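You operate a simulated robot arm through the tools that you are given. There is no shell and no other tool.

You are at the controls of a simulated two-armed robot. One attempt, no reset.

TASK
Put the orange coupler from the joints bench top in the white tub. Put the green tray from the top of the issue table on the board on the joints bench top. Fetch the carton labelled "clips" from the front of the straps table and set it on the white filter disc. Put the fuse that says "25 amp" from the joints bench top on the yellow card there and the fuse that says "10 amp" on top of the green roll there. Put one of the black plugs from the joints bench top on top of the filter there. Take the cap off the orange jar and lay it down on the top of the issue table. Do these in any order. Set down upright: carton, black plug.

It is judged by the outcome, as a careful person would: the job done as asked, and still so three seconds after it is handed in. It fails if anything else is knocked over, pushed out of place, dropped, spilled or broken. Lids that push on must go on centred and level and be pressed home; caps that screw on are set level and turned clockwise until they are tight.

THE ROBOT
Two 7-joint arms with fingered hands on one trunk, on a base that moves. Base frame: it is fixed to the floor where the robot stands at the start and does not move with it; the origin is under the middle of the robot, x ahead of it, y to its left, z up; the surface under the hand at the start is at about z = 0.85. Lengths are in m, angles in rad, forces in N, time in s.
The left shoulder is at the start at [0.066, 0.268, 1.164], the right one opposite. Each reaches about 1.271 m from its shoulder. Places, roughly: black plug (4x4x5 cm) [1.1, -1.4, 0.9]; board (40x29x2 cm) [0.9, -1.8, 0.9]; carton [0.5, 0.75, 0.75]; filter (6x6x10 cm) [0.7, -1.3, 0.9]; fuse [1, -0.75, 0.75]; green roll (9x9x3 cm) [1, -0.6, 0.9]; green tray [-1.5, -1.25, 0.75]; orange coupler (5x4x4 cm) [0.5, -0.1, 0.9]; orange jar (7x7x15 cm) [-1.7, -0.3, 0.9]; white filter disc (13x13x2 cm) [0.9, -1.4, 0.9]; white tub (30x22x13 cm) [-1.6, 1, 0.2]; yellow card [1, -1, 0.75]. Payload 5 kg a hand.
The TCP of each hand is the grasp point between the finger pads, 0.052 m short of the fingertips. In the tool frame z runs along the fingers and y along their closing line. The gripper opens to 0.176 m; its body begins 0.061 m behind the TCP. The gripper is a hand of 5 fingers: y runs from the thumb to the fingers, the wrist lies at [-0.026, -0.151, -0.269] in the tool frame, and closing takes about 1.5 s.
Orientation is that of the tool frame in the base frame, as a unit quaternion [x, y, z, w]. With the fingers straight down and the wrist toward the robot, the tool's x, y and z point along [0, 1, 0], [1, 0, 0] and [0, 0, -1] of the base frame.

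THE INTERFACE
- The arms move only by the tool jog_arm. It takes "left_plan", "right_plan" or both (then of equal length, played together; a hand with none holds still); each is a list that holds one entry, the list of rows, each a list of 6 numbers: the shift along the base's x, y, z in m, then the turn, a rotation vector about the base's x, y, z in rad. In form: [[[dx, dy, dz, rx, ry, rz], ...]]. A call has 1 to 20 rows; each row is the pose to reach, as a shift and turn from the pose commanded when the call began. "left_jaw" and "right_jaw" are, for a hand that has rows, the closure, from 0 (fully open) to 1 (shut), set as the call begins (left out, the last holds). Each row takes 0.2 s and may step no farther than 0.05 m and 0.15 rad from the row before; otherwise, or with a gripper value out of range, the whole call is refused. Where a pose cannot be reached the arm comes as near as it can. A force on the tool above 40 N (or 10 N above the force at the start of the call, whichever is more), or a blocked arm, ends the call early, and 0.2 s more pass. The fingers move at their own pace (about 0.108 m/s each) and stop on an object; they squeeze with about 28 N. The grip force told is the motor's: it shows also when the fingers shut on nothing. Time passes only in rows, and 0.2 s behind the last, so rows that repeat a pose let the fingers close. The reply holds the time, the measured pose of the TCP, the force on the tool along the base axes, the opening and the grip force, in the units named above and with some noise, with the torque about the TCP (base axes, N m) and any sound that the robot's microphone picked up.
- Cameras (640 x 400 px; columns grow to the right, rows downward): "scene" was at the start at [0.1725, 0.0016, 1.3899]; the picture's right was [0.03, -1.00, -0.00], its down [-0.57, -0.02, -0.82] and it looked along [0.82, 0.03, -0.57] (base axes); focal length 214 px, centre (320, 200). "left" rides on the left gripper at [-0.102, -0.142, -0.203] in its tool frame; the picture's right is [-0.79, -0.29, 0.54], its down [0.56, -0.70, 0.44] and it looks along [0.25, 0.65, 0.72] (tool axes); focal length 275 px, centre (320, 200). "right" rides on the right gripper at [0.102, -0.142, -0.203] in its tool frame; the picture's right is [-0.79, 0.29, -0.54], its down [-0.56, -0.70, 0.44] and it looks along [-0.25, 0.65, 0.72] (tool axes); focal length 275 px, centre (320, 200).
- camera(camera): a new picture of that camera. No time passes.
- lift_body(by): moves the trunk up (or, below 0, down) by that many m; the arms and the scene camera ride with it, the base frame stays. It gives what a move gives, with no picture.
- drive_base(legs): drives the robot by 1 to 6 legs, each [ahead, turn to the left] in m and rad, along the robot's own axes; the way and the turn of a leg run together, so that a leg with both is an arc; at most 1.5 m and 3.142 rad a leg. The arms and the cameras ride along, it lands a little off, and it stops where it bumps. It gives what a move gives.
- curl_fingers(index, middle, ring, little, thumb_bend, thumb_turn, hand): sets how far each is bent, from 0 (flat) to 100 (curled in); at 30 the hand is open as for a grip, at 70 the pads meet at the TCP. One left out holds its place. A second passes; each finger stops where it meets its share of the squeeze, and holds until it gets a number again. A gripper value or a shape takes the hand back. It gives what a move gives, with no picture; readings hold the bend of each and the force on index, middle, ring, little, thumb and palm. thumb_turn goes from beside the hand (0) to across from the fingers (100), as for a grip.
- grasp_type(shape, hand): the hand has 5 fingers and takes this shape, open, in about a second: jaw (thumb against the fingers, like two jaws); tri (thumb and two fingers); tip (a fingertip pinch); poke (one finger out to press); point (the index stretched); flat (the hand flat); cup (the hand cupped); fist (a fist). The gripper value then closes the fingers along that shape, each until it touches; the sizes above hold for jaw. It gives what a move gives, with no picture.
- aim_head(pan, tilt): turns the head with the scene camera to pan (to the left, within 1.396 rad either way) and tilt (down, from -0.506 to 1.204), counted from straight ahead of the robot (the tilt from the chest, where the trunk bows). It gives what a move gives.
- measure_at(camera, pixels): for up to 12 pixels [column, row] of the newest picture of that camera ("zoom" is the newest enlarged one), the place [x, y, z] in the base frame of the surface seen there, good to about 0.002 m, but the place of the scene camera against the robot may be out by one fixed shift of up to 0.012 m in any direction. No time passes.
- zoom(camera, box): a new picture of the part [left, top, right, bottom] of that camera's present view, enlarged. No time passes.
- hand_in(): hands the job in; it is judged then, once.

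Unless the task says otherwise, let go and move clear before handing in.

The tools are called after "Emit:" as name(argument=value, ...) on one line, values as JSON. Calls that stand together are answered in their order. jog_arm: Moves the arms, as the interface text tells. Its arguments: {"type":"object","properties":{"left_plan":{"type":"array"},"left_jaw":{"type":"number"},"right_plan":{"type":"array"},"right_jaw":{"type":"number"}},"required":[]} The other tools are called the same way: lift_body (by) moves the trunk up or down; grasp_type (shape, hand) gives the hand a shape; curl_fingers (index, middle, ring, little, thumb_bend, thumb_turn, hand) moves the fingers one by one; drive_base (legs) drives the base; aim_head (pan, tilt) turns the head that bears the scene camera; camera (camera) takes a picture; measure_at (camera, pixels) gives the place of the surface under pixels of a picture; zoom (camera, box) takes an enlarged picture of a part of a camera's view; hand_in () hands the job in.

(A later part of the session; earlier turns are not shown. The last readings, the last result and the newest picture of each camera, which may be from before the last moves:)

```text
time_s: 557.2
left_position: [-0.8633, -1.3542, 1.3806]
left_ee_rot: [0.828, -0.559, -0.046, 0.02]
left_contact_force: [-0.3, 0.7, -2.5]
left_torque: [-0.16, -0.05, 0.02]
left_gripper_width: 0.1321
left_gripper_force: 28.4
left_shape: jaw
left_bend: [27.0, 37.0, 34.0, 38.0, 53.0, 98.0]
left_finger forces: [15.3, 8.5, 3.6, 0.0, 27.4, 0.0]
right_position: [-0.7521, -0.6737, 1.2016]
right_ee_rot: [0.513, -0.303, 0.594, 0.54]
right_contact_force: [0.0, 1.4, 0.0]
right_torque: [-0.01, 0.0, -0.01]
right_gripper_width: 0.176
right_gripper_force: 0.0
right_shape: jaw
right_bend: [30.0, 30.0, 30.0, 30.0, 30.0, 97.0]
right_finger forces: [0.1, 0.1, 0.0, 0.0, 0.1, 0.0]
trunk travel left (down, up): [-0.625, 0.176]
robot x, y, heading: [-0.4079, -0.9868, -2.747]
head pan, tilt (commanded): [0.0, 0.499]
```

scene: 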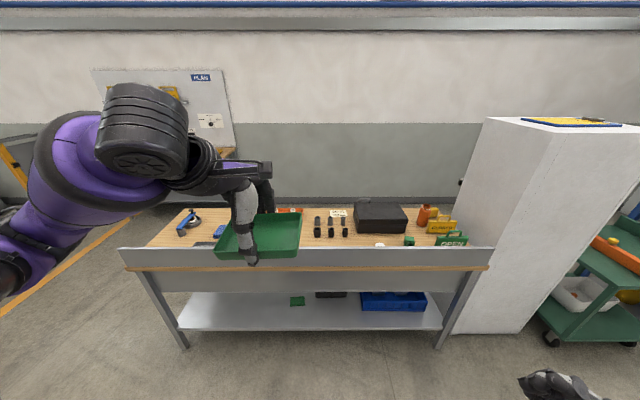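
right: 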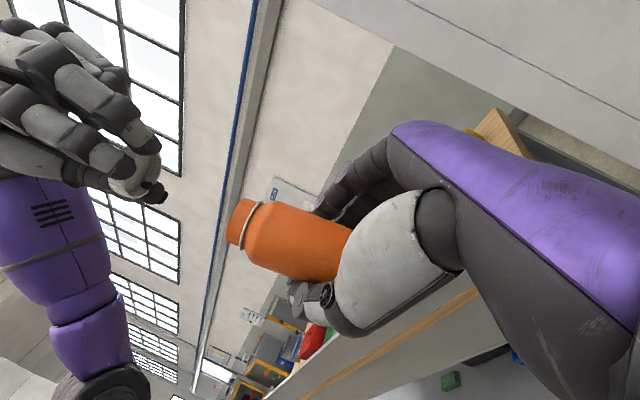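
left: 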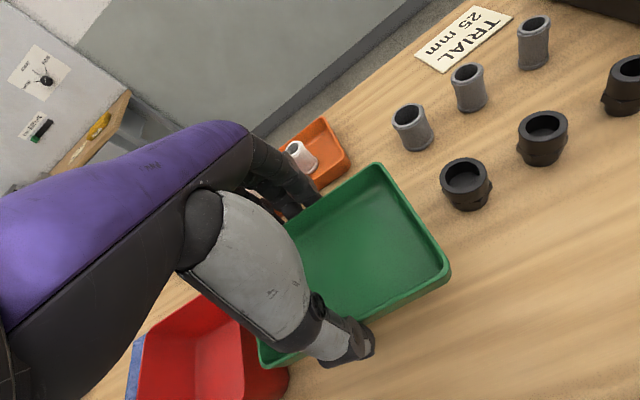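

That worked. I'll continue the turn to face along the aisle.

Emit:
drive_base(legs=[[0, 0.4], [0, 0.4], [0, 0.38]])

Emit:
camera(camera="scene")

```text
time_s: 557.9
left_position: [-0.8171, -1.3296, 1.3945]
left_ee_rot: [0.822, -0.566, -0.059, 0.021]
left_contact_force: [1.6, 0.5, -3.1]
left_torque: [-0.06, 0.11, 0.01]
left_gripper_width: 0.1318
left_gripper_force: 27.7
left_shape: jaw
left_bend: [27.0, 37.0, 34.0, 38.0, 53.0, 98.0]
left_finger forces: [15.3, 8.6, 3.5, 0.0, 27.7, 0.0]
right_position: [-0.7113, -0.6576, 1.2121]
right_ee_rot: [0.521, -0.285, 0.585, 0.553]
right_contact_force: [1.5, 0.0, 0.2]
right_torque: [0.05, -0.03, -0.08]
right_gripper_width: 0.176
right_gripper_force: 0.1
right_shape: jaw
right_bend: [30.0, 30.0, 30.0, 30.0, 30.0, 98.0]
right_finger forces: [0.0, 0.0, 0.1, 0.0, 0.0, 0.0]
trunk travel left (down, up): [-0.625, 0.176]
robot x, y, heading: [-0.4072, -0.9877, -2.747]
head pan, tilt (commanded): [0.0, 0.499]
stopped in leg 1: the force on the tool passed its limit at 110 N (the readings are from after the stop); the commanded pose is now the measured one
```

```text
taken
```

scene: 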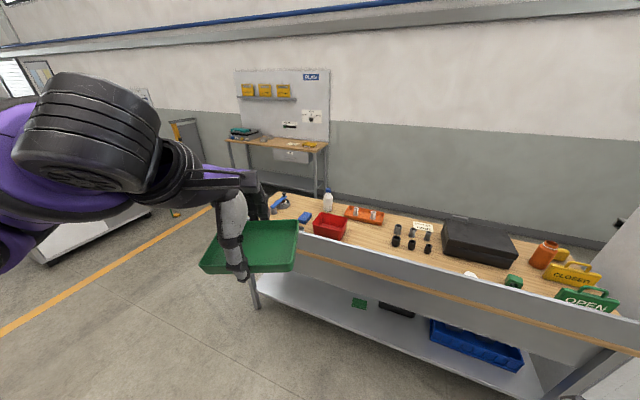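

Starting a second drive right after another tends to jolt; a short hold in between helps. I'll hold both arms, then continue turning in one call.

Emit:
jog_arm(left_plan=[[[0, 0, 0, 0, 0, 0], [0, 0, 0, 0, 0, 0], [0, 0, 0, 0, 0, 0]]], right_plan=[[[0, 0, 0, 0, 0, 0], [0, 0, 0, 0, 0, 0], [0, 0, 0, 0, 0, 0]]])

Emit:
drive_base(legs=[[0, 0.4], [0, 0.4], [0, 0.38]])

```text
time_s: 558.6
left_position: [-0.8184, -1.3297, 1.3923]
left_ee_rot: [0.823, -0.565, -0.059, 0.021]
left_contact_force: [-1.6, -0.9, -3.1]
left_torque: [0.1, -0.21, -0.03]
left_gripper_width: 0.132
left_gripper_force: 28.0
left_shape: jaw
left_bend: [27.0, 37.0, 34.0, 38.0, 53.0, 98.0]
left_finger forces: [15.5, 8.8, 3.5, 0.0, 27.6, 0.1]
right_position: [-0.7134, -0.658, 1.2121]
right_ee_rot: [0.52, -0.286, 0.584, 0.553]
right_contact_force: [-1.8, -0.5, -1.1]
right_torque: [-0.03, 0.06, 0.16]
right_gripper_width: 0.1761
right_gripper_force: 0.1
right_shape: jaw
right_bend: [30.0, 30.0, 30.0, 30.0, 30.0, 98.0]
right_finger forces: [0.0, 0.1, 0.0, 0.1, 0.0, 0.0]
trunk travel left (down, up): [-0.625, 0.176]
robot x, y, heading: [-0.4065, -0.9841, -2.746]
head pan, tilt (commanded): [0.0, 0.499]
```

```text
time_s: 564.1
left_position: [-0.2366, -1.4956, 1.3921]
left_ee_rot: [0.998, -0.004, -0.028, 0.051]
left_contact_force: [0.3, 0.9, -2.7]
left_torque: [0.0, 0.01, -0.01]
left_gripper_width: 0.1318
left_gripper_force: 28.6
left_shape: jaw
left_bend: [27.0, 37.0, 34.0, 38.0, 53.0, 98.0]
left_finger forces: [15.3, 8.1, 3.5, 0.0, 27.1, 0.0]
right_position: [-0.8256, -1.1434, 1.2124]
right_ee_rot: [0.59, 0.053, 0.794, 0.132]
right_contact_force: [0.2, 0.5, 0.0]
right_torque: [0.0, 0.0, -0.01]
right_gripper_width: 0.1761
right_gripper_force: 0.0
right_shape: jaw
right_bend: [30.0, 30.0, 30.0, 30.0, 30.0, 98.0]
right_finger forces: [0.0, 0.0, 0.0, 0.0, 0.1, 0.1]
trunk travel left (down, up): [-0.625, 0.176]
robot x, y, heading: [-0.409, -0.9843, -1.567]
head pan, tilt (commanded): [0.0, 0.499]
```

Now facing along the aisle. I'll hold briefly and drive 0.97 m.

Emit:
jog_arm(left_plan=[[[0, 0, 0, 0, 0, 0], [0, 0, 0, 0, 0, 0], [0, 0, 0, 0, 0, 0]]], right_plan=[[[0, 0, 0, 0, 0, 0], [0, 0, 0, 0, 0, 0], [0, 0, 0, 0, 0, 0]]])

Emit:
drive_base(legs=[[0.97, 0]])

Emit:
jog_arm(left_plan=[[[0, 0, 0, 0, 0, 0], [0, 0, 0, 0, 0, 0], [0, 0, 0, 0, 0, 0]]], right_plan=[[[0, 0, 0, 0, 0, 0], [0, 0, 0, 0, 0, 0], [0, 0, 0, 0, 0, 0]]])

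Emit:
camera(camera="scene")

```text
time_s: 564.4
left_position: [-0.2338, -1.4594, 1.4058]
left_ee_rot: [0.999, -0.003, -0.022, 0.046]
left_contact_force: [-0.1, 7.6, -3.8]
left_torque: [-0.73, 0.0, 0.17]
left_gripper_width: 0.1317
left_gripper_force: 28.1
left_shape: jaw
left_bend: [27.0, 37.0, 34.0, 38.0, 53.0, 99.0]
left_finger forces: [14.9, 7.7, 3.6, 0.0, 26.7, 0.0]
right_position: [-0.821, -1.106, 1.2175]
right_ee_rot: [0.59, 0.068, 0.791, 0.145]
right_contact_force: [-0.2, 4.4, -0.1]
right_torque: [0.24, 0.05, -0.38]
right_gripper_width: 0.1758
right_gripper_force: 0.0
right_shape: jaw
right_bend: [30.0, 30.0, 30.0, 30.0, 30.0, 97.0]
right_finger forces: [0.0, 0.0, 0.0, 0.0, 0.0, 0.0]
trunk travel left (down, up): [-0.625, 0.176]
robot x, y, heading: [-0.4124, -0.9881, -1.567]
head pan, tilt (commanded): [0.0, 0.499]
stopped in row 1 (left hand): the force on the tool passed its limit at 105 N (the readings are from after the stop); the commanded pose is now the measured one
```

```text
time_s: 571.2
left_position: [-0.2351, -2.4375, 1.4016]
left_ee_rot: [0.998, 0.001, -0.03, 0.05]
left_contact_force: [-0.4, -0.7, -2.9]
left_torque: [0.04, -0.02, -0.02]
left_gripper_width: 0.1318
left_gripper_force: 28.2
left_shape: jaw
left_bend: [27.0, 37.0, 34.0, 38.0, 53.0, 99.0]
left_finger forces: [15.1, 7.8, 3.9, 0.0, 26.4, 0.0]
right_position: [-0.8202, -2.0772, 1.2171]
right_ee_rot: [0.59, 0.064, 0.791, 0.146]
right_contact_force: [0.2, -0.7, -0.3]
right_torque: [-0.05, 0.0, 0.01]
right_gripper_width: 0.1759
right_gripper_force: 0.0
right_shape: jaw
right_bend: [30.0, 30.0, 30.0, 30.0, 30.0, 97.0]
right_finger forces: [0.1, 0.0, 0.0, 0.0, 0.0, 0.1]
trunk travel left (down, up): [-0.625, 0.176]
robot x, y, heading: [-0.4109, -1.9527, -1.573]
head pan, tilt (commanded): [0.0, 0.499]
```

```text
time_s: 572.0
left_position: [-0.2427, -2.425, 1.4119]
left_ee_rot: [0.998, 0.005, -0.043, 0.049]
left_contact_force: [-0.5, 0.9, -1.6]
left_torque: [-0.06, -0.08, 0.05]
left_gripper_width: 0.1317
left_gripper_force: 28.0
left_shape: jaw
left_bend: [27.0, 37.0, 34.0, 38.0, 53.0, 98.0]
left_finger forces: [15.3, 7.9, 3.5, 0.0, 26.9, 0.0]
right_position: [-0.8215, -2.0597, 1.2196]
right_ee_rot: [0.588, 0.069, 0.791, 0.151]
right_contact_force: [-0.1, 0.1, -0.8]
right_torque: [0.07, -0.02, -0.04]
right_gripper_width: 0.1758
right_gripper_force: 0.1
right_shape: jaw
right_bend: [30.0, 30.0, 30.0, 30.0, 30.0, 97.0]
right_finger forces: [0.0, 0.0, 0.0, 0.0, 0.0, 0.0]
trunk travel left (down, up): [-0.625, 0.176]
robot x, y, heading: [-0.4118, -1.9591, -1.576]
head pan, tilt (commanded): [0.0, 0.499]
```

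```text
taken
```

scene: 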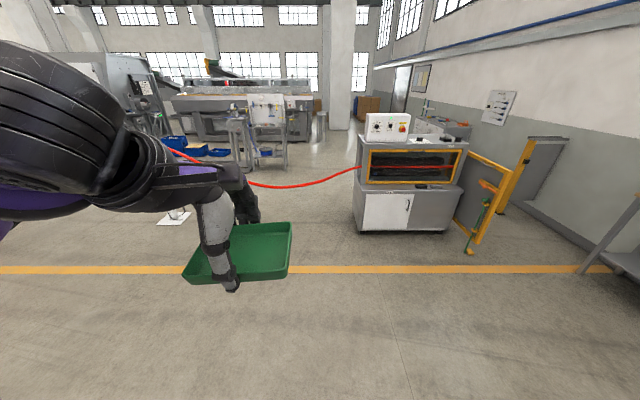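

Now at (-0.41,-1.96). I'll turn left to face the bench with the tray.

Emit:
drive_base(legs=[[0, 0.4], [0, 0.4], [0, 0.4], [0, 0.37]])

Emit:
jog_arm(left_plan=[[[0, 0, 0, 0, 0, 0], [0, 0, 0, 0, 0, 0], [0, 0, 0, 0, 0, 0]]], right_plan=[[[0, 0, 0, 0, 0, 0], [0, 0, 0, 0, 0, 0], [0, 0, 0, 0, 0, 0]]])

Emit:
camera(camera="scene")

```text
time_s: 579.1
left_position: [0.0639, -1.7784, 1.4107]
left_ee_rot: [0.703, 0.71, 0.012, 0.045]
left_contact_force: [-0.9, 0.4, -3.1]
left_torque: [0.0, 0.05, -0.04]
left_gripper_width: 0.1315
left_gripper_force: 28.1
left_shape: jaw
left_bend: [27.0, 37.0, 34.0, 38.0, 53.0, 99.0]
left_finger forces: [15.2, 8.0, 3.6, 0.0, 26.7, 0.1]
right_position: [-0.2994, -2.3639, 1.2184]
right_ee_rot: [0.367, 0.466, 0.665, -0.453]
right_contact_force: [0.2, 0.6, 0.1]
right_torque: [0.0, 0.01, -0.06]
right_gripper_width: 0.1759
right_gripper_force: 0.1
right_shape: jaw
right_bend: [30.0, 30.0, 30.0, 30.0, 30.0, 97.0]
right_finger forces: [0.1, 0.0, 0.1, 0.1, 0.0, 0.1]
trunk travel left (down, up): [-0.625, 0.176]
robot x, y, heading: [-0.4072, -1.9526, -0.003]
head pan, tilt (commanded): [0.0, 0.499]
```

```text
time_s: 579.4
left_position: [0.028, -1.7778, 1.4249]
left_ee_rot: [0.703, 0.711, 0.008, 0.021]
left_contact_force: [-6.5, -0.1, -2.8]
left_torque: [0.09, -0.73, 0.14]
left_gripper_width: 0.1317
left_gripper_force: 28.0
left_shape: jaw
left_bend: [27.0, 37.0, 34.0, 38.0, 53.0, 99.0]
left_finger forces: [15.1, 7.5, 3.5, 0.0, 26.4, 0.0]
right_position: [-0.3357, -2.3593, 1.2224]
right_ee_rot: [0.353, 0.477, 0.671, -0.444]
right_contact_force: [-4.1, 0.8, -0.4]
right_torque: [0.0, 0.19, -0.34]
right_gripper_width: 0.176
right_gripper_force: 0.1
right_shape: jaw
right_bend: [30.0, 30.0, 30.0, 30.0, 30.0, 97.0]
right_finger forces: [0.1, 0.0, 0.0, 0.0, 0.0, 0.0]
trunk travel left (down, up): [-0.625, 0.176]
robot x, y, heading: [-0.4097, -1.9585, 0.005]
head pan, tilt (commanded): [0.0, 0.499]
stopped in row 1 (left hand): the force on the tool passed its limit at 79 N (the readings are from after the stop); the commanded pose is now the measured one
```

```text
taken
```

scene: 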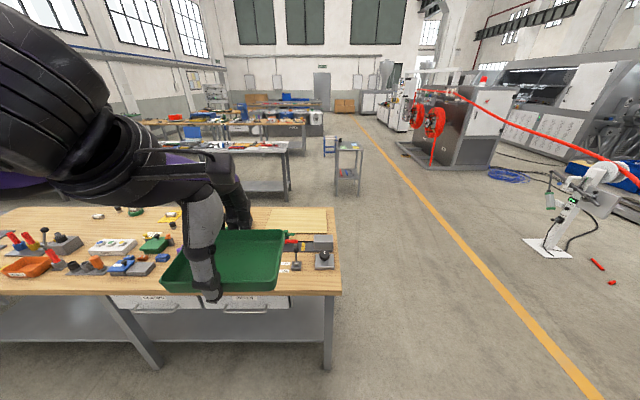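

Facing the bench again. I'll hold, then drive 0.38 m forward to bring the board within reach.

Emit:
jog_arm(left_plan=[[[0, 0, 0, 0, 0, 0], [0, 0, 0, 0, 0, 0], [0, 0, 0, 0, 0, 0]]], right_plan=[[[0, 0, 0, 0, 0, 0], [0, 0, 0, 0, 0, 0], [0, 0, 0, 0, 0, 0]]])

Emit:
drive_base(legs=[[0.38, 0]])

Emit:
jog_arm(left_plan=[[[0, 0, 0, 0, 0, 0], [0, 0, 0, 0, 0, 0], [0, 0, 0, 0, 0, 0]]], right_plan=[[[0, 0, 0, 0, 0, 0], [0, 0, 0, 0, 0, 0], [0, 0, 0, 0, 0, 0]]])

Emit:
camera(camera="scene")

```text
time_s: 580.2
left_position: [0.0411, -1.7761, 1.4187]
left_ee_rot: [0.699, 0.715, 0.002, 0.031]
left_contact_force: [2.8, 1.3, -3.3]
left_torque: [-0.15, 0.35, -0.07]
left_gripper_width: 0.1316
left_gripper_force: 28.4
left_shape: jaw
left_bend: [27.0, 37.0, 34.0, 38.0, 53.0, 99.0]
left_finger forces: [15.1, 7.7, 3.7, 0.1, 26.3, 0.1]
right_position: [-0.3261, -2.3571, 1.2223]
right_ee_rot: [0.357, 0.475, 0.67, -0.445]
right_contact_force: [2.0, 1.6, -0.3]
right_torque: [0.0, -0.11, 0.22]
right_gripper_width: 0.1757
right_gripper_force: 0.1
right_shape: jaw
right_bend: [30.0, 30.0, 30.0, 30.0, 30.0, 97.0]
right_finger forces: [0.1, 0.1, 0.0, 0.1, 0.0, 0.0]
trunk travel left (down, up): [-0.625, 0.176]
robot x, y, heading: [-0.4077, -1.9597, 0.005]
head pan, tilt (commanded): [0.0, 0.499]
```

```text
time_s: 583.3
left_position: [0.4148, -1.7779, 1.4208]
left_ee_rot: [0.699, 0.714, 0.004, 0.03]
left_contact_force: [0.9, -0.3, -2.7]
left_torque: [0.0, 0.11, -0.05]
left_gripper_width: 0.1315
left_gripper_force: 28.1
left_shape: jaw
left_bend: [27.0, 37.0, 34.0, 38.0, 53.0, 99.0]
left_finger forces: [15.1, 7.7, 3.6, 0.1, 26.3, 0.0]
right_position: [0.0479, -2.3582, 1.2218]
right_ee_rot: [0.354, 0.475, 0.671, -0.446]
right_contact_force: [1.2, -0.4, 0.7]
right_torque: [0.0, -0.03, 0.04]
right_gripper_width: 0.1759
right_gripper_force: 0.1
right_shape: jaw
right_bend: [30.0, 30.0, 30.0, 30.0, 30.0, 97.0]
right_finger forces: [0.0, 0.0, 0.1, 0.0, 0.0, 0.0]
trunk travel left (down, up): [-0.625, 0.176]
robot x, y, heading: [-0.0351, -1.9558, 0.003]
head pan, tilt (commanded): [0.0, 0.499]
```

```text
time_s: 583.5
left_position: [0.3844, -1.7832, 1.4414]
left_ee_rot: [0.683, 0.73, -0.006, 0.037]
left_contact_force: [-4.4, -2.2, -1.6]
left_torque: [0.2, -0.43, 0.14]
left_gripper_width: 0.1315
left_gripper_force: 28.2
left_shape: jaw
left_bend: [27.0, 37.0, 34.0, 38.0, 53.0, 99.0]
left_finger forces: [15.5, 8.0, 3.4, 0.0, 27.0, 0.1]
right_position: [0.0091, -2.3625, 1.2252]
right_ee_rot: [0.341, 0.483, 0.679, -0.435]
right_contact_force: [-3.9, -0.9, -0.8]
right_torque: [0.08, 0.24, -0.45]
right_gripper_width: 0.1759
right_gripper_force: 0.0
right_shape: jaw
right_bend: [30.0, 30.0, 30.0, 30.0, 30.0, 97.0]
right_finger forces: [0.1, 0.0, 0.0, 0.1, 0.1, 0.1]
trunk travel left (down, up): [-0.625, 0.176]
robot x, y, heading: [-0.0297, -1.9566, -0.001]
head pan, tilt (commanded): [0.0, 0.499]
stopped in row 1 (left hand): the force on the tool passed its limit at 76 N (the readings are from after the stop); the commanded pose is now the measured one
```

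```text
taken
```

scene: 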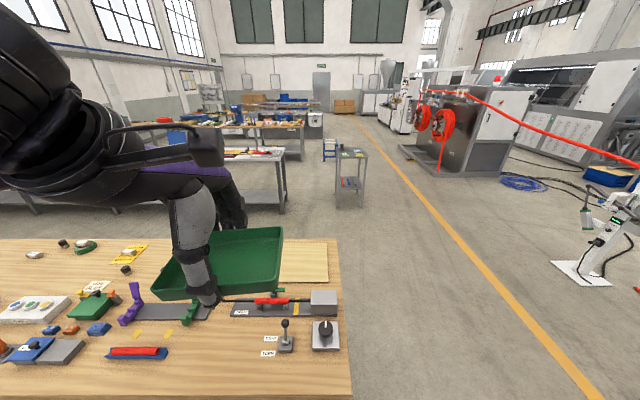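

I'll hold the left arm still once more, then extend it over the board, levelling the tray.

Emit:
jog_arm(left_plan=[[[0, 0, 0, 0, 0, 0], [0, 0, 0, 0, 0, 0], [0, 0, 0, 0, 0, 0]]])

Emit:
jog_arm(left_plan=[[[0.005, 0, 0, 0.003, 0.002, -0.003], [0.02, 0, 0, 0.01, 0.007, -0.01], [0.045, 0, 0, 0.02, 0.014, -0.02], [0.075, 0, 0, 0.03, 0.02, -0.03], [0.105, 0, 0, 0.04, 0.03, -0.04], [0.14, 0, -0.005, 0.05, 0.035, -0.05], [0.175, 0, -0.01, 0.061, 0.044, -0.06], [0.21, -0.003, -0.015, 0.061, 0.044, -0.066], [0.245, -0.006, -0.02, 0.061, 0.044, -0.066], [0.28, -0.009, -0.03, 0.061, 0.044, -0.066], [0.315, -0.012, -0.045, 0.061, 0.044, -0.066], [0.35, -0.015, -0.06, 0.061, 0.044, -0.066], [0.385, -0.017, -0.08, 0.061, 0.044, -0.066], [0.42, -0.017, -0.1, 0.061, 0.044, -0.066], [0.45, -0.017, -0.12, 0.061, 0.044, -0.066], [0.475, -0.017, -0.14, 0.061, 0.044, -0.066]]])

Emit:
camera(camera="scene")

Emit:
camera(camera="left")

```text
time_s: 584.3
left_position: [0.3933, -1.7792, 1.437]
left_ee_rot: [0.684, 0.729, -0.01, 0.035]
left_contact_force: [3.5, 0.7, -4.3]
left_torque: [-0.13, 0.28, -0.1]
left_gripper_width: 0.1314
left_gripper_force: 27.9
left_shape: jaw
left_bend: [27.0, 37.0, 34.0, 38.0, 53.0, 99.0]
left_finger forces: [15.6, 8.2, 3.5, 0.0, 26.8, 0.1]
right_position: [0.0195, -2.3577, 1.2264]
right_ee_rot: [0.345, 0.483, 0.677, -0.435]
right_contact_force: [1.6, 0.5, 0.5]
right_torque: [-0.04, -0.08, 0.2]
right_gripper_width: 0.1758
right_gripper_force: 0.1
right_shape: jaw
right_bend: [30.0, 30.0, 30.0, 30.0, 30.0, 97.0]
right_finger forces: [0.0, 0.0, 0.0, 0.0, 0.1, 0.1]
trunk travel left (down, up): [-0.625, 0.176]
robot x, y, heading: [-0.0321, -1.9576, -0.003]
head pan, tilt (commanded): [0.0, 0.499]
```

```text
time_s: 587.7
left_position: [0.8596, -1.7937, 1.2901]
left_ee_rot: [0.713, 0.701, 0.009, -0.003]
left_contact_force: [1.9, -0.1, -1.4]
left_torque: [0.03, 0.16, -0.01]
left_gripper_width: 0.1317
left_gripper_force: 27.5
left_shape: jaw
left_bend: [27.0, 37.0, 34.0, 38.0, 53.0, 99.0]
left_finger forces: [15.6, 7.9, 3.4, 0.0, 26.7, 0.0]
left hand out of reach, approached as far as the arm can: row 1
right_position: [0.0165, -2.3589, 1.2254]
right_ee_rot: [0.344, 0.483, 0.677, -0.436]
right_contact_force: [1.2, -0.8, 0.9]
right_torque: [0.0, -0.06, 0.1]
right_gripper_width: 0.1761
right_gripper_force: 0.0
right_shape: jaw
right_bend: [30.0, 30.0, 30.0, 30.0, 30.0, 97.0]
right_finger forces: [0.0, 0.1, 0.0, 0.0, 0.1, 0.1]
trunk travel left (down, up): [-0.625, 0.176]
robot x, y, heading: [-0.0328, -1.9604, -0.003]
head pan, tilt (commanded): [0.0, 0.499]
```

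```text
taken
```

scene: 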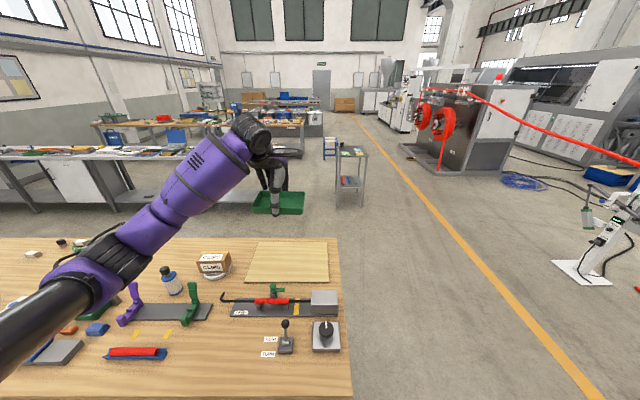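

```text
taken
```

left: 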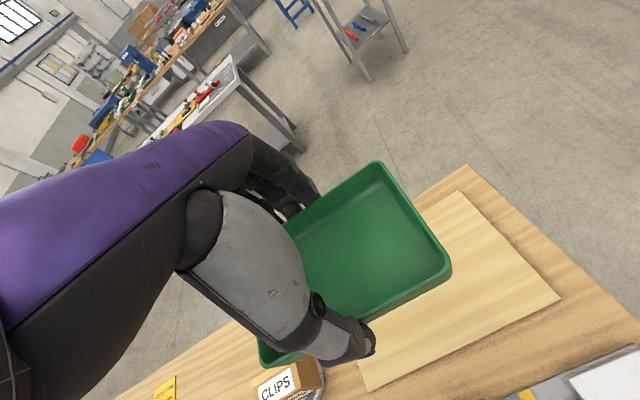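

The tray is over the bench and the board is visible. I'll measure the board's corners in the left view.

Emit:
measure_at(camera="left", pixels=[[462, 195], [556, 297], [372, 386], [480, 280], [420, 320], [440, 200], [455, 270], [300, 390], [400, 340]])

Emit:
measure_at(camera="scene", pixels=[[250, 245], [325, 245], [243, 280], [329, 280], [288, 262], [215, 258], [280, 290], [240, 292]])

```text
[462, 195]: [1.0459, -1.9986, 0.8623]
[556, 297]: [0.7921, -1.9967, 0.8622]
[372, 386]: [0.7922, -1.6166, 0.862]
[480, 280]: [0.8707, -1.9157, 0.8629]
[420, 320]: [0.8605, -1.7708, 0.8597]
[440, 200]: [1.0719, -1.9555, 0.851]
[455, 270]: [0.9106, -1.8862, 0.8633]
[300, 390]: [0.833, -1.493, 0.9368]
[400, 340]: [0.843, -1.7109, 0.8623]
```

```text
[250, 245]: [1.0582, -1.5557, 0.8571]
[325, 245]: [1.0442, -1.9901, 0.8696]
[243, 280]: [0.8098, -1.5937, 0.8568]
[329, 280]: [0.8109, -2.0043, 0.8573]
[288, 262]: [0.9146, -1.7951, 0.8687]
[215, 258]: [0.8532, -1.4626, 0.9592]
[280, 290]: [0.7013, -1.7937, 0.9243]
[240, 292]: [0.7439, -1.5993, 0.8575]
```

The board spans x 0.79–1.05, y −1.60…−2.00, top z 0.8625. I'll centre the tray over it and lower to about 8 cm above.

Emit:
jog_arm(left_plan=[[[0.015, -0.001, -0.02, -0.005, 0.002, 0], [0.03, -0.002, -0.05, -0.01, 0.004, 0], [0.045, -0.004, -0.08, -0.017, 0.008, 0], [0.06, -0.005, -0.11, -0.017, 0.008, 0], [0.0704, -0.0063, -0.14, -0.017, 0.008, 0], [0.0704, -0.0063, -0.17, -0.017, 0.008, 0], [0.0704, -0.0063, -0.2, -0.017, 0.008, 0], [0.0704, -0.0063, -0.23, -0.017, 0.008, 0], [0.0704, -0.0063, -0.26, -0.017, 0.008, 0], [0.0704, -0.0063, -0.29, -0.017, 0.008, 0], [0.0704, -0.0063, -0.29, -0.017, 0.008, 0]]])

Emit:
camera(camera="scene")

Emit:
zoom(camera="scene", box=[180, 190, 380, 340])

Emit:
camera(camera="left")

```text
time_s: 590.1
left_position: [0.9277, -1.8, 1.0021]
left_ee_rot: [0.713, 0.701, 0.0, 0.001]
left_contact_force: [-0.8, -0.2, -3.1]
left_torque: [-0.01, -0.08, -0.03]
left_gripper_width: 0.1315
left_gripper_force: 28.0
left_shape: jaw
left_bend: [27.0, 37.0, 34.0, 38.0, 53.0, 99.0]
left_finger forces: [15.3, 7.8, 3.3, 0.0, 26.4, 0.0]
right_position: [0.0155, -2.3599, 1.2248]
right_ee_rot: [0.343, 0.484, 0.677, -0.436]
right_contact_force: [-0.1, 0.0, -0.1]
right_torque: [-0.01, 0.04, -0.05]
right_gripper_width: 0.1761
right_gripper_force: 0.1
right_shape: jaw
right_bend: [30.0, 30.0, 30.0, 30.0, 30.0, 97.0]
right_finger forces: [0.1, 0.0, 0.0, 0.0, 0.0, 0.0]
trunk travel left (down, up): [-0.625, 0.176]
robot x, y, heading: [-0.0267, -1.9597, 0.0]
head pan, tilt (commanded): [0.0, 0.499]
```

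```text
taken
```

scene: 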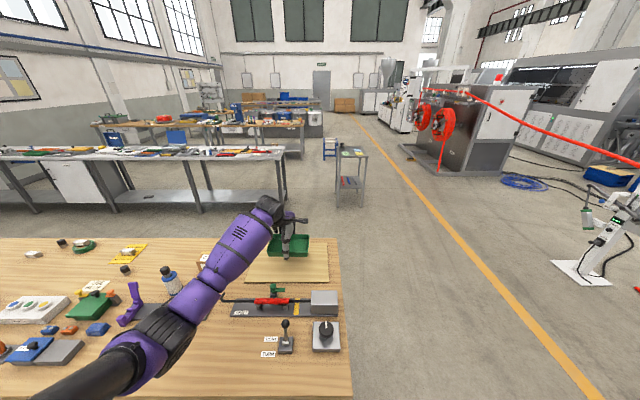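

```text
2.67 times, centred on (280, 265) of scene
```

zoom: 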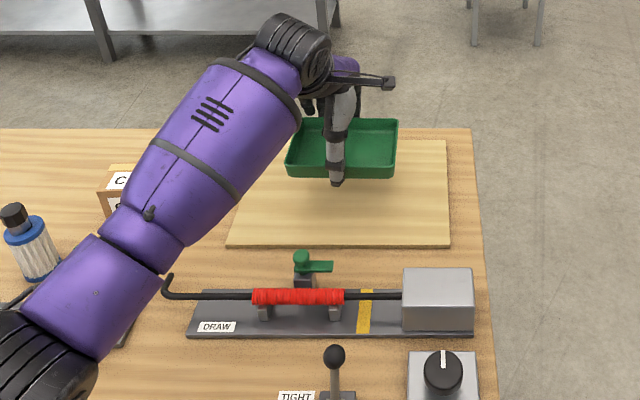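

```text
taken
```

left: 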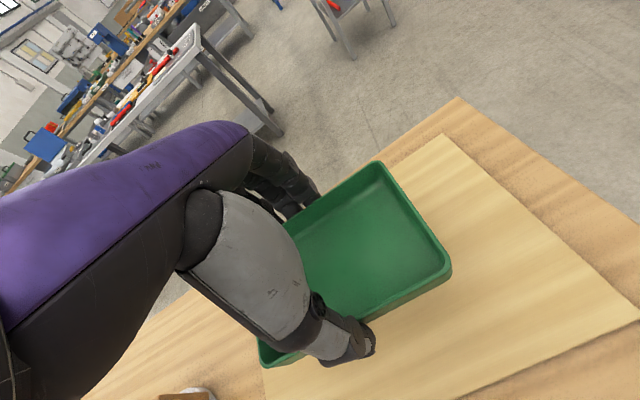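

The tray hovers over the board's middle. I'll check the elbow's clearance over the bench, then continue down.

Emit:
measure_at(camera="scene", pixels=[[155, 345], [175, 350], [205, 300], [190, 320], [120, 370], [240, 255]])

Emit:
jog_arm(left_plan=[[[0, 0, -0.015, 0, 0, 0], [0, 0, -0.035, 0, 0, 0], [0, 0, -0.052, 0, 0, 0], [0, 0, -0.065, 0, 0, 0], [0, 0, -0.072, 0, 0, 0], [0, 0, -0.072, 0, 0, 0]]])

Emit:
zoom(camera="scene", box=[220, 200, 360, 310])

```text
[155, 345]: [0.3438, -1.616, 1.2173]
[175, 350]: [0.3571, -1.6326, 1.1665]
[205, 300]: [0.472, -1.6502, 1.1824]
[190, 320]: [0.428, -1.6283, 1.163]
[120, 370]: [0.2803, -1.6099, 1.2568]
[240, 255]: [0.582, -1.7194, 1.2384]
```

```text
time_s: 591.5
left_position: [0.929, -1.8005, 0.9296]
left_ee_rot: [0.713, 0.701, -0.001, 0.0]
left_contact_force: [-0.4, -0.5, -3.1]
left_torque: [0.0, -0.01, 0.01]
left_gripper_width: 0.1312
left_gripper_force: 27.7
left_shape: jaw
left_bend: [27.0, 37.0, 34.0, 38.0, 53.0, 99.0]
left_finger forces: [15.4, 7.8, 3.3, 0.1, 26.3, 0.1]
right_position: [0.0164, -2.361, 1.2256]
right_ee_rot: [0.344, 0.482, 0.678, -0.435]
right_contact_force: [-0.6, 1.1, -0.8]
right_torque: [-0.01, -0.03, 0.01]
right_gripper_width: 0.1758
right_gripper_force: 0.0
right_shape: jaw
right_bend: [30.0, 30.0, 30.0, 30.0, 30.0, 97.0]
right_finger forces: [0.1, 0.0, 0.0, 0.0, 0.1, 0.0]
trunk travel left (down, up): [-0.625, 0.176]
robot x, y, heading: [-0.034, -1.9583, -0.002]
head pan, tilt (commanded): [0.0, 0.499]
```

```text
3.64 times, centred on (290, 255) of scene
```

zoom: 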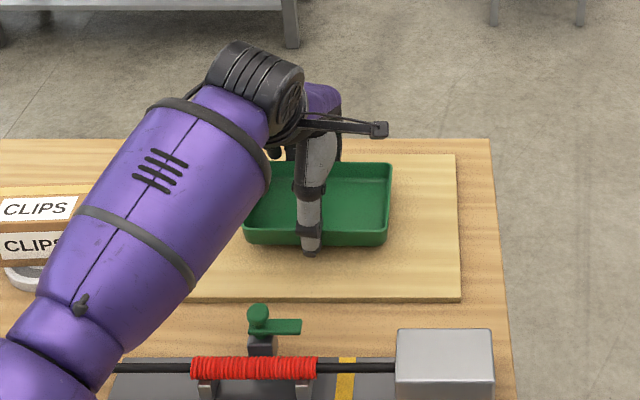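

Elbow is at z≈1.17, well clear. I'll lower the last centimetre in small steps.

Emit:
jog_arm(left_plan=[[[0, 0, -0.003, 0, 0, 0], [0, 0, -0.006, 0, 0, 0], [0, 0, -0.009, 0, 0, 0], [0, 0, -0.011, 0, 0, 0]]])

```text
time_s: 592.5
left_position: [0.9298, -1.7995, 0.9195]
left_ee_rot: [0.713, 0.701, 0.0, 0.001]
left_contact_force: [0.4, 0.3, -0.2]
left_torque: [-0.1, -0.13, 0.05]
left_gripper_width: 0.1313
left_gripper_force: 28.1
left_shape: jaw
left_bend: [27.0, 37.0, 34.0, 38.0, 53.0, 99.0]
left_finger forces: [15.3, 7.8, 3.3, 0.0, 26.4, 0.0]
right_position: [0.0166, -2.3594, 1.2255]
right_ee_rot: [0.343, 0.483, 0.677, -0.436]
right_contact_force: [0.8, -0.5, 0.6]
right_torque: [0.01, 0.0, 0.0]
right_gripper_width: 0.1758
right_gripper_force: 0.1
right_shape: jaw
right_bend: [30.0, 30.0, 30.0, 30.0, 30.0, 97.0]
right_finger forces: [0.0, 0.1, 0.0, 0.0, 0.0, 0.0]
trunk travel left (down, up): [-0.625, 0.176]
robot x, y, heading: [-0.0339, -1.9565, -0.006]
head pan, tilt (commanded): [0.0, 0.499]
```

The load dropped from −3.1 to −0.2 N, so it's touching. I'll go 2 mm lower and open the hand.

Emit:
jog_arm(left_plan=[[[0, 0, -0.001, 0, 0, 0], [0, 0, -0.002, 0, 0, 0]]])

Emit:
jog_arm(left_plan=[[[0, 0, 0, 0, 0, 0], [0, 0, 0.001, 0, 0, 0], [0, 0, 0.002, 0, 0, 0], [0, 0, 0.003, 0, 0, 0], [0, 0, 0.003, 0, 0, 0]]], left_jaw=0.0)

Emit:
camera(camera="left")

Emit:
zoom(camera="scene", box=[220, 200, 360, 310])

```text
time_s: 593.1
left_position: [0.9296, -1.8002, 0.9193]
left_ee_rot: [0.713, 0.702, 0.0, 0.001]
left_contact_force: [-0.2, 1.6, 7.7]
left_torque: [-0.01, 0.18, 0.04]
left_gripper_width: 0.1313
left_gripper_force: 28.9
left_shape: jaw
left_bend: [27.0, 37.0, 34.0, 38.0, 53.0, 99.0]
left_finger forces: [15.0, 7.7, 3.3, 0.0, 25.8, 0.0]
right_position: [0.0164, -2.3598, 1.226]
right_ee_rot: [0.344, 0.483, 0.677, -0.435]
right_contact_force: [0.2, 0.0, 0.0]
right_torque: [-0.01, -0.02, -0.01]
right_gripper_width: 0.1758
right_gripper_force: 0.1
right_shape: jaw
right_bend: [30.0, 30.0, 30.0, 30.0, 30.0, 97.0]
right_finger forces: [0.0, 0.0, 0.0, 0.1, 0.0, 0.1]
trunk travel left (down, up): [-0.625, 0.176]
robot x, y, heading: [-0.0317, -1.9582, -0.001]
head pan, tilt (commanded): [0.0, 0.499]
```

```text
time_s: 594.3
left_position: [0.9286, -1.7988, 0.92]
left_ee_rot: [0.713, 0.701, -0.001, 0.001]
left_contact_force: [-0.3, 0.7, 0.3]
left_torque: [0.01, -0.02, 0.0]
left_gripper_width: 0.1757
left_gripper_force: 0.0
left_shape: jaw
left_bend: [30.0, 30.0, 30.0, 30.0, 30.0, 98.0]
left_finger forces: [0.0, 0.0, 0.0, 0.1, 0.0, 0.0]
right_position: [0.0167, -2.3594, 1.2252]
right_ee_rot: [0.344, 0.482, 0.677, -0.436]
right_contact_force: [0.5, -0.1, 0.0]
right_torque: [0.0, 0.02, 0.02]
right_gripper_width: 0.1762
right_gripper_force: 0.0
right_shape: jaw
right_bend: [30.0, 30.0, 30.0, 30.0, 30.0, 97.0]
right_finger forces: [0.0, 0.0, 0.1, 0.0, 0.0, 0.0]
trunk travel left (down, up): [-0.625, 0.176]
robot x, y, heading: [-0.0294, -1.9592, -0.002]
head pan, tilt (commanded): [0.0, 0.499]
```

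```text
taken
```

left: 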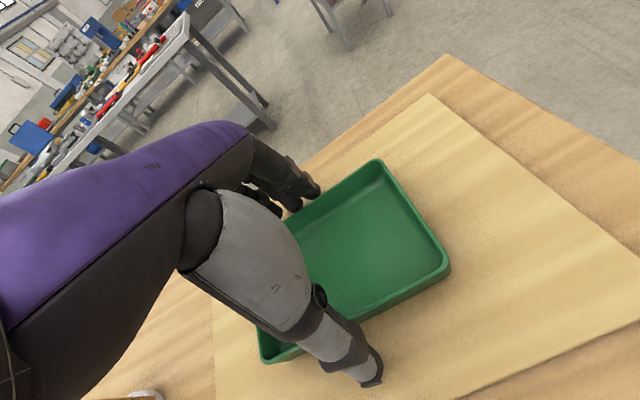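

```text
3.64 times, centred on (290, 255) of scene
```

zoom: 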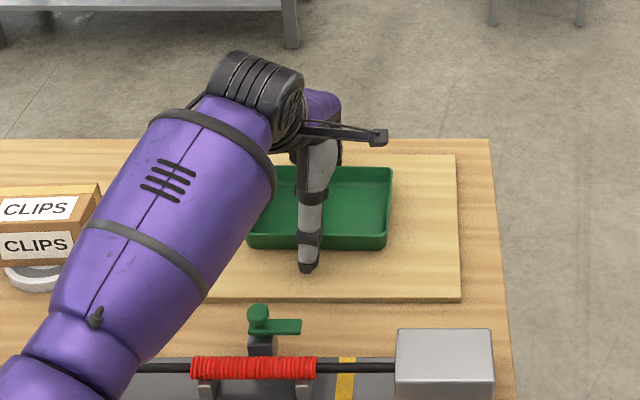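

Released with no contact forces; the tray sits on the board. I'll raise the hand straight up and clear.

Emit:
jog_arm(left_plan=[[[0, 0, 0.01, 0, 0, 0], [0, 0, 0.03, 0, 0, 0], [0, 0, 0.06, 0, 0, 0], [0, 0, 0.1, 0, 0, 0], [0, 0, 0.14, 0, 0, 0], [0, 0, 0.18, 0, 0, 0], [0, 0, 0.22, 0, 0, 0], [0, 0, 0.26, 0, 0, 0], [-0.02, 0, 0.3, 0, 0, 0], [-0.05, 0, 0.33, 0, 0, 0], [-0.09, 0, 0.35, 0, 0, 0], [-0.13, 0, 0.37, 0, 0, 0], [-0.17, 0, 0.39, 0, 0, 0], [-0.21, 0, 0.4, 0, 0, 0], [-0.25, 0, 0.41, 0, 0, 0], [-0.29, 0, 0.42, 0, 0, 0], [-0.33, 0, 0.42, 0, 0, 0], [-0.37, 0, 0.42, 0, 0, 0]]])

Emit:
camera(camera="scene")

Emit:
zoom(camera="scene", box=[100, 220, 360, 370])

```text
time_s: 597.1
left_position: [0.767, -1.7319, 1.3118]
left_ee_rot: [0.693, 0.721, 0.026, -0.003]
left_contact_force: [-2.5, 3.3, 0.9]
left_torque: [-0.4, -0.36, 0.02]
left_gripper_width: 0.1761
left_gripper_force: 0.0
left_shape: jaw
left_bend: [30.0, 30.0, 30.0, 30.0, 30.0, 98.0]
left_finger forces: [0.1, 0.1, 0.0, 0.1, 0.0, 0.0]
right_position: [-0.0046, -2.3581, 1.2286]
right_ee_rot: [0.339, 0.486, 0.681, -0.431]
right_contact_force: [-3.8, 1.7, 0.9]
right_torque: [-0.07, 0.16, -0.3]
right_gripper_width: 0.176
right_gripper_force: 0.1
right_shape: jaw
right_bend: [30.0, 30.0, 30.0, 30.0, 30.0, 97.0]
right_finger forces: [0.0, 0.1, 0.1, 0.0, 0.1, 0.0]
trunk travel left (down, up): [-0.625, 0.176]
robot x, y, heading: [-0.0283, -1.9613, 0.002]
head pan, tilt (commanded): [0.0, 0.499]
stopped in row 13 (left hand): the force on the tool passed its limit at 56 N (the readings are from after the stop); the commanded pose is now the measured one
```

```text
taken
```

scene: 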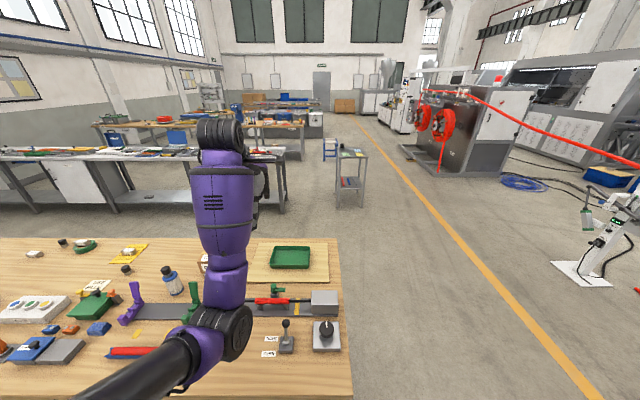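

```text
2.46 times, centred on (230, 295) of scene
```

zoom: 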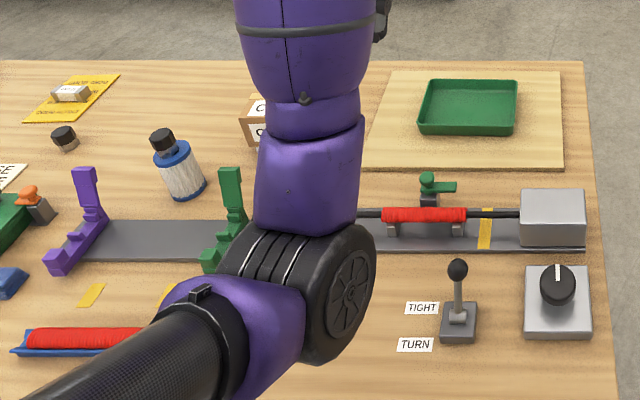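

The tray lies on the board. The arm stopped on a limit while retracting, so I'll check the elbow height before moving more.

Emit:
measure_at(camera="scene", pixels=[[235, 335], [245, 345], [215, 360], [225, 290], [200, 345], [190, 370]])

Emit:
jog_arm(left_plan=[[[0, 0, 0, 0, 0, 0], [0, 0, 0, 0, 0, 0], [0, 0, 0, 0, 0, 0]]])

```text
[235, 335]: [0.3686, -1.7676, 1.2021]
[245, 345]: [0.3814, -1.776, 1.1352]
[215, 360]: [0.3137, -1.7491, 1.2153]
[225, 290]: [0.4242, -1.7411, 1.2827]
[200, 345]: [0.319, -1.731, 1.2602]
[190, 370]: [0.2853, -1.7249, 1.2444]
```

```text
time_s: 597.9
left_position: [0.7717, -1.733, 1.307]
left_ee_rot: [0.694, 0.72, 0.025, -0.005]
left_contact_force: [0.2, 1.2, -0.9]
left_torque: [-0.1, 0.05, -0.01]
left_gripper_width: 0.1759
left_gripper_force: 0.1
left_shape: jaw
left_bend: [30.0, 30.0, 30.0, 30.0, 30.0, 98.0]
left_finger forces: [0.0, 0.1, 0.1, 0.0, 0.0, 0.1]
right_position: [0.002, -2.3604, 1.2263]
right_ee_rot: [0.34, 0.486, 0.68, -0.432]
right_contact_force: [-0.3, -0.3, -0.5]
right_torque: [-0.01, -0.04, 0.02]
right_gripper_width: 0.1759
right_gripper_force: 0.1
right_shape: jaw
right_bend: [30.0, 30.0, 30.0, 30.0, 30.0, 97.0]
right_finger forces: [0.0, 0.0, 0.0, 0.0, 0.1, 0.0]
trunk travel left (down, up): [-0.625, 0.176]
robot x, y, heading: [-0.0338, -1.958, -0.002]
head pan, tilt (commanded): [0.0, 0.499]
```

All is clear. I'll back the base away from the bench and then inspect everything.

Emit:
drive_base(legs=[[-0.4, 0]])

Emit:
jog_arm(left_plan=[[[0, 0, 0, 0, 0, 0], [0, 0, 0, 0, 0, 0], [0, 0, 0, 0, 0, 0]]])

Emit:
aim_head(pan=0.25, tilt=0.5)

Emit:
camera(camera="scene")

Emit:
zoom(camera="scene", box=[180, 200, 460, 320])

```text
time_s: 601.1
left_position: [0.3708, -1.7338, 1.3091]
left_ee_rot: [0.693, 0.721, 0.025, -0.005]
left_contact_force: [-0.8, 0.4, 1.2]
left_torque: [0.01, -0.1, 0.04]
left_gripper_width: 0.1761
left_gripper_force: 0.0
left_shape: jaw
left_bend: [30.0, 30.0, 30.0, 30.0, 30.0, 98.0]
left_finger forces: [0.0, 0.0, 0.1, 0.0, 0.1, 0.1]
right_position: [-0.3985, -2.3598, 1.227]
right_ee_rot: [0.338, 0.486, 0.68, -0.432]
right_contact_force: [-0.2, -0.4, 0.2]
right_torque: [0.0, 0.03, -0.05]
right_gripper_width: 0.176
right_gripper_force: 0.1
right_shape: jaw
right_bend: [30.0, 30.0, 30.0, 30.0, 30.0, 97.0]
right_finger forces: [0.0, 0.0, 0.0, 0.0, 0.1, 0.0]
trunk travel left (down, up): [-0.625, 0.176]
robot x, y, heading: [-0.4311, -1.9576, -0.0]
head pan, tilt (commanded): [0.0, 0.499]
```

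```text
time_s: 601.9
left_position: [0.3619, -1.7342, 1.323]
left_ee_rot: [0.693, 0.72, 0.04, 0.009]
left_contact_force: [0.4, 0.0, 0.6]
left_torque: [0.05, -0.03, 0.01]
left_gripper_width: 0.176
left_gripper_force: 0.0
left_shape: jaw
left_bend: [30.0, 30.0, 30.0, 30.0, 30.0, 98.0]
left_finger forces: [0.1, 0.0, 0.0, 0.0, 0.1, 0.0]
right_position: [-0.4131, -2.3611, 1.228]
right_ee_rot: [0.334, 0.488, 0.682, -0.43]
right_contact_force: [-0.7, 0.8, -0.5]
right_torque: [0.01, 0.04, -0.04]
right_gripper_width: 0.1759
right_gripper_force: 0.0
right_shape: jaw
right_bend: [30.0, 30.0, 30.0, 30.0, 30.0, 98.0]
right_finger forces: [0.0, 0.0, 0.0, 0.0, 0.0, 0.1]
trunk travel left (down, up): [-0.625, 0.176]
robot x, y, heading: [-0.4318, -1.9563, -0.002]
head pan, tilt (commanded): [0.0, 0.499]
```

```text
time_s: 602.7
left_position: [0.3626, -1.7333, 1.3229]
left_ee_rot: [0.693, 0.72, 0.04, 0.01]
left_contact_force: [-0.7, 0.7, 0.6]
left_torque: [-0.01, -0.03, 0.01]
left_gripper_width: 0.1758
left_gripper_force: 0.0
left_shape: jaw
left_bend: [30.0, 30.0, 30.0, 30.0, 30.0, 98.0]
left_finger forces: [0.0, 0.0, 0.0, 0.1, 0.0, 0.0]
right_position: [-0.4134, -2.3594, 1.2273]
right_ee_rot: [0.334, 0.489, 0.682, -0.429]
right_contact_force: [-0.4, -1.2, -0.3]
right_torque: [0.01, 0.04, -0.03]
right_gripper_width: 0.176
right_gripper_force: 0.0
right_shape: jaw
right_bend: [30.0, 30.0, 30.0, 30.0, 30.0, 98.0]
right_finger forces: [0.1, 0.1, 0.0, 0.0, 0.0, 0.1]
trunk travel left (down, up): [-0.625, 0.176]
robot x, y, heading: [-0.4281, -1.9589, -0.004]
head pan, tilt (commanded): [0.25, 0.499]
```

```text
taken
```

scene: 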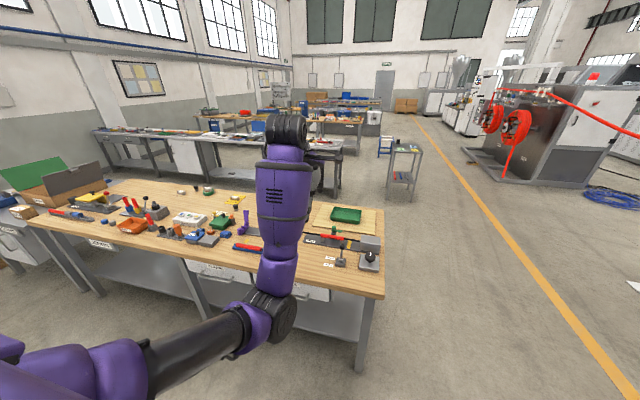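

```text
2.29 times, centred on (320, 260) of scene
```

zoom: 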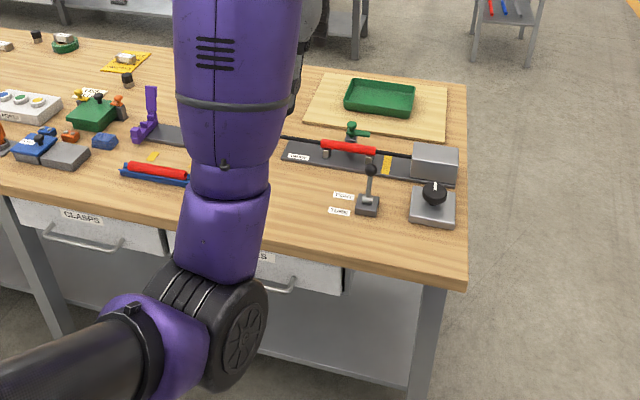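

The tray is on the board. The arm hides the carton and filter, so I'll swing the left hand to the right to see them.

Emit:
jog_arm(left_plan=[[[0, -0.02, 0, 0, 0, 0], [0, -0.06, 0, 0, 0, 0], [0, -0.1, 0, 0, 0, 0], [0, -0.14, 0, 0, 0, 0], [0, -0.18, 0, 0, 0, 0], [0, -0.22, 0, 0, 0, 0], [0, -0.26, 0, 0, 0, 0], [0, -0.3, 0, 0, 0, 0], [0, -0.33, 0, 0, 0, 0]]])

Emit:
camera(camera="scene")

Emit:
zoom(camera="scene", box=[170, 170, 350, 280])

Emit:
zoom(camera="scene", box=[30, 170, 250, 290])

```text
time_s: 604.9
left_position: [0.3513, -2.0337, 1.3244]
left_ee_rot: [0.68, 0.732, 0.046, 0.0]
left_contact_force: [-2.3, 1.3, 0.4]
left_torque: [-0.19, -0.26, 0.0]
left_gripper_width: 0.1758
left_gripper_force: 0.2
left_shape: jaw
left_bend: [30.0, 30.0, 30.0, 30.0, 30.0, 98.0]
left_finger forces: [0.1, 0.0, 0.1, 0.0, 0.1, 0.0]
right_position: [-0.4341, -2.3596, 1.2277]
right_ee_rot: [0.33, 0.491, 0.684, -0.426]
right_contact_force: [-2.7, 0.7, 0.2]
right_torque: [0.08, 0.17, -0.32]
right_gripper_width: 0.176
right_gripper_force: 0.1
right_shape: jaw
right_bend: [30.0, 30.0, 30.0, 30.0, 30.0, 97.0]
right_finger forces: [0.0, 0.0, 0.0, 0.0, 0.1, 0.0]
trunk travel left (down, up): [-0.625, 0.176]
robot x, y, heading: [-0.4311, -1.9573, -0.003]
head pan, tilt (commanded): [0.25, 0.499]
stopped in row 9 (left hand): the arm was blocked; the commanded pose is now the measured one
```

```text
taken
```

scene: 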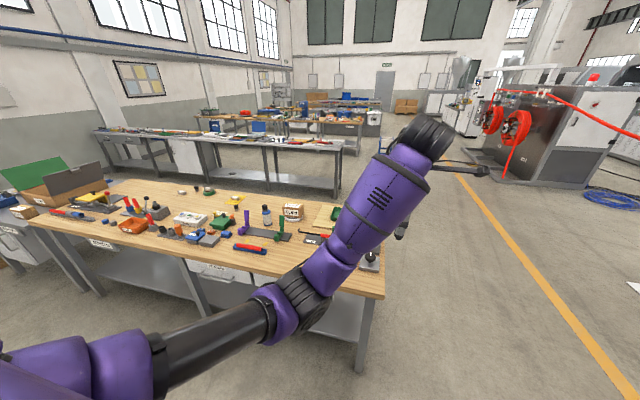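

```text
3.56 times, centred on (260, 225) of scene
```

zoom: 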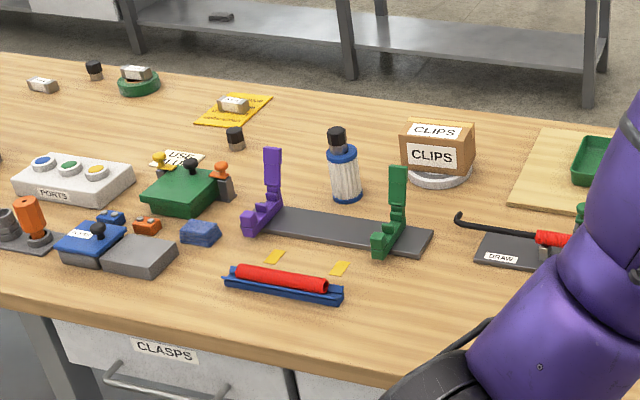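

```text
2.91 times, centred on (140, 230) of scene
```

zoom: 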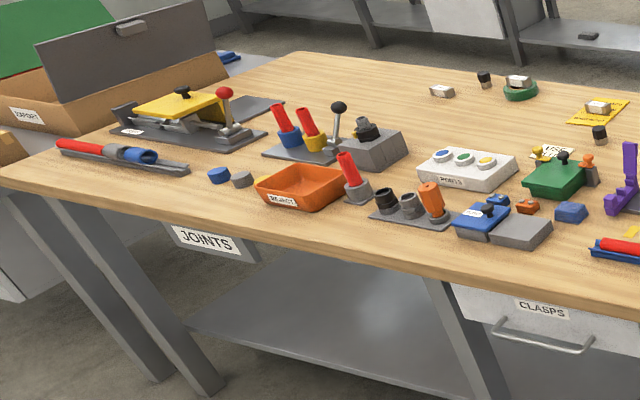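

Carton on disc, plug upright on filter, both fuses and the tray are in place. I'll zoom on the coupler rail to verify the blue and grey ones are undisturbed.

Emit:
zoom(camera="scene", box=[40, 190, 130, 245])

Emit:
measure_at(camera="zoom", pixels=[[240, 150], [305, 165], [205, 145], [350, 180], [400, 195], [420, 200], [290, 160]])

Emit:
zoom(camera="scene", box=[225, 195, 310, 250])

```text
7.11 times, centred on (85, 218) of scene
```

zoom: 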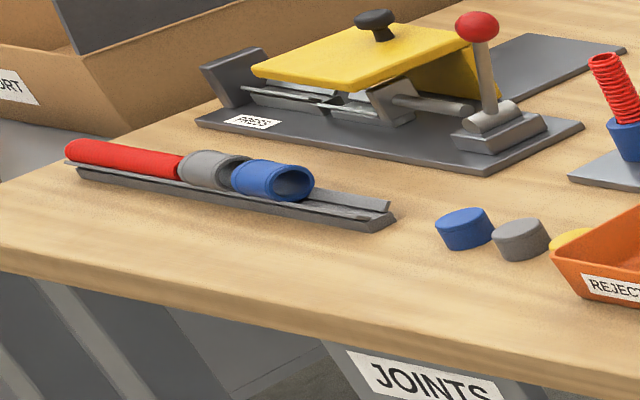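

```text
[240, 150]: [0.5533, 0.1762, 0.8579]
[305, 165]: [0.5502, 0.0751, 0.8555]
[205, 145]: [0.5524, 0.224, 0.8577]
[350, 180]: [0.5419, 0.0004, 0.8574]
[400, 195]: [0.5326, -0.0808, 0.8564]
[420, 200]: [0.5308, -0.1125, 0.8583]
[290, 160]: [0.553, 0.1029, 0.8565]
```

```text
7.27 times, centred on (268, 222) of scene
```

zoom: 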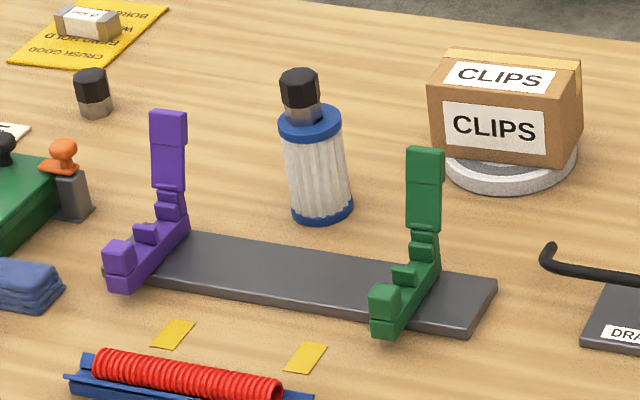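

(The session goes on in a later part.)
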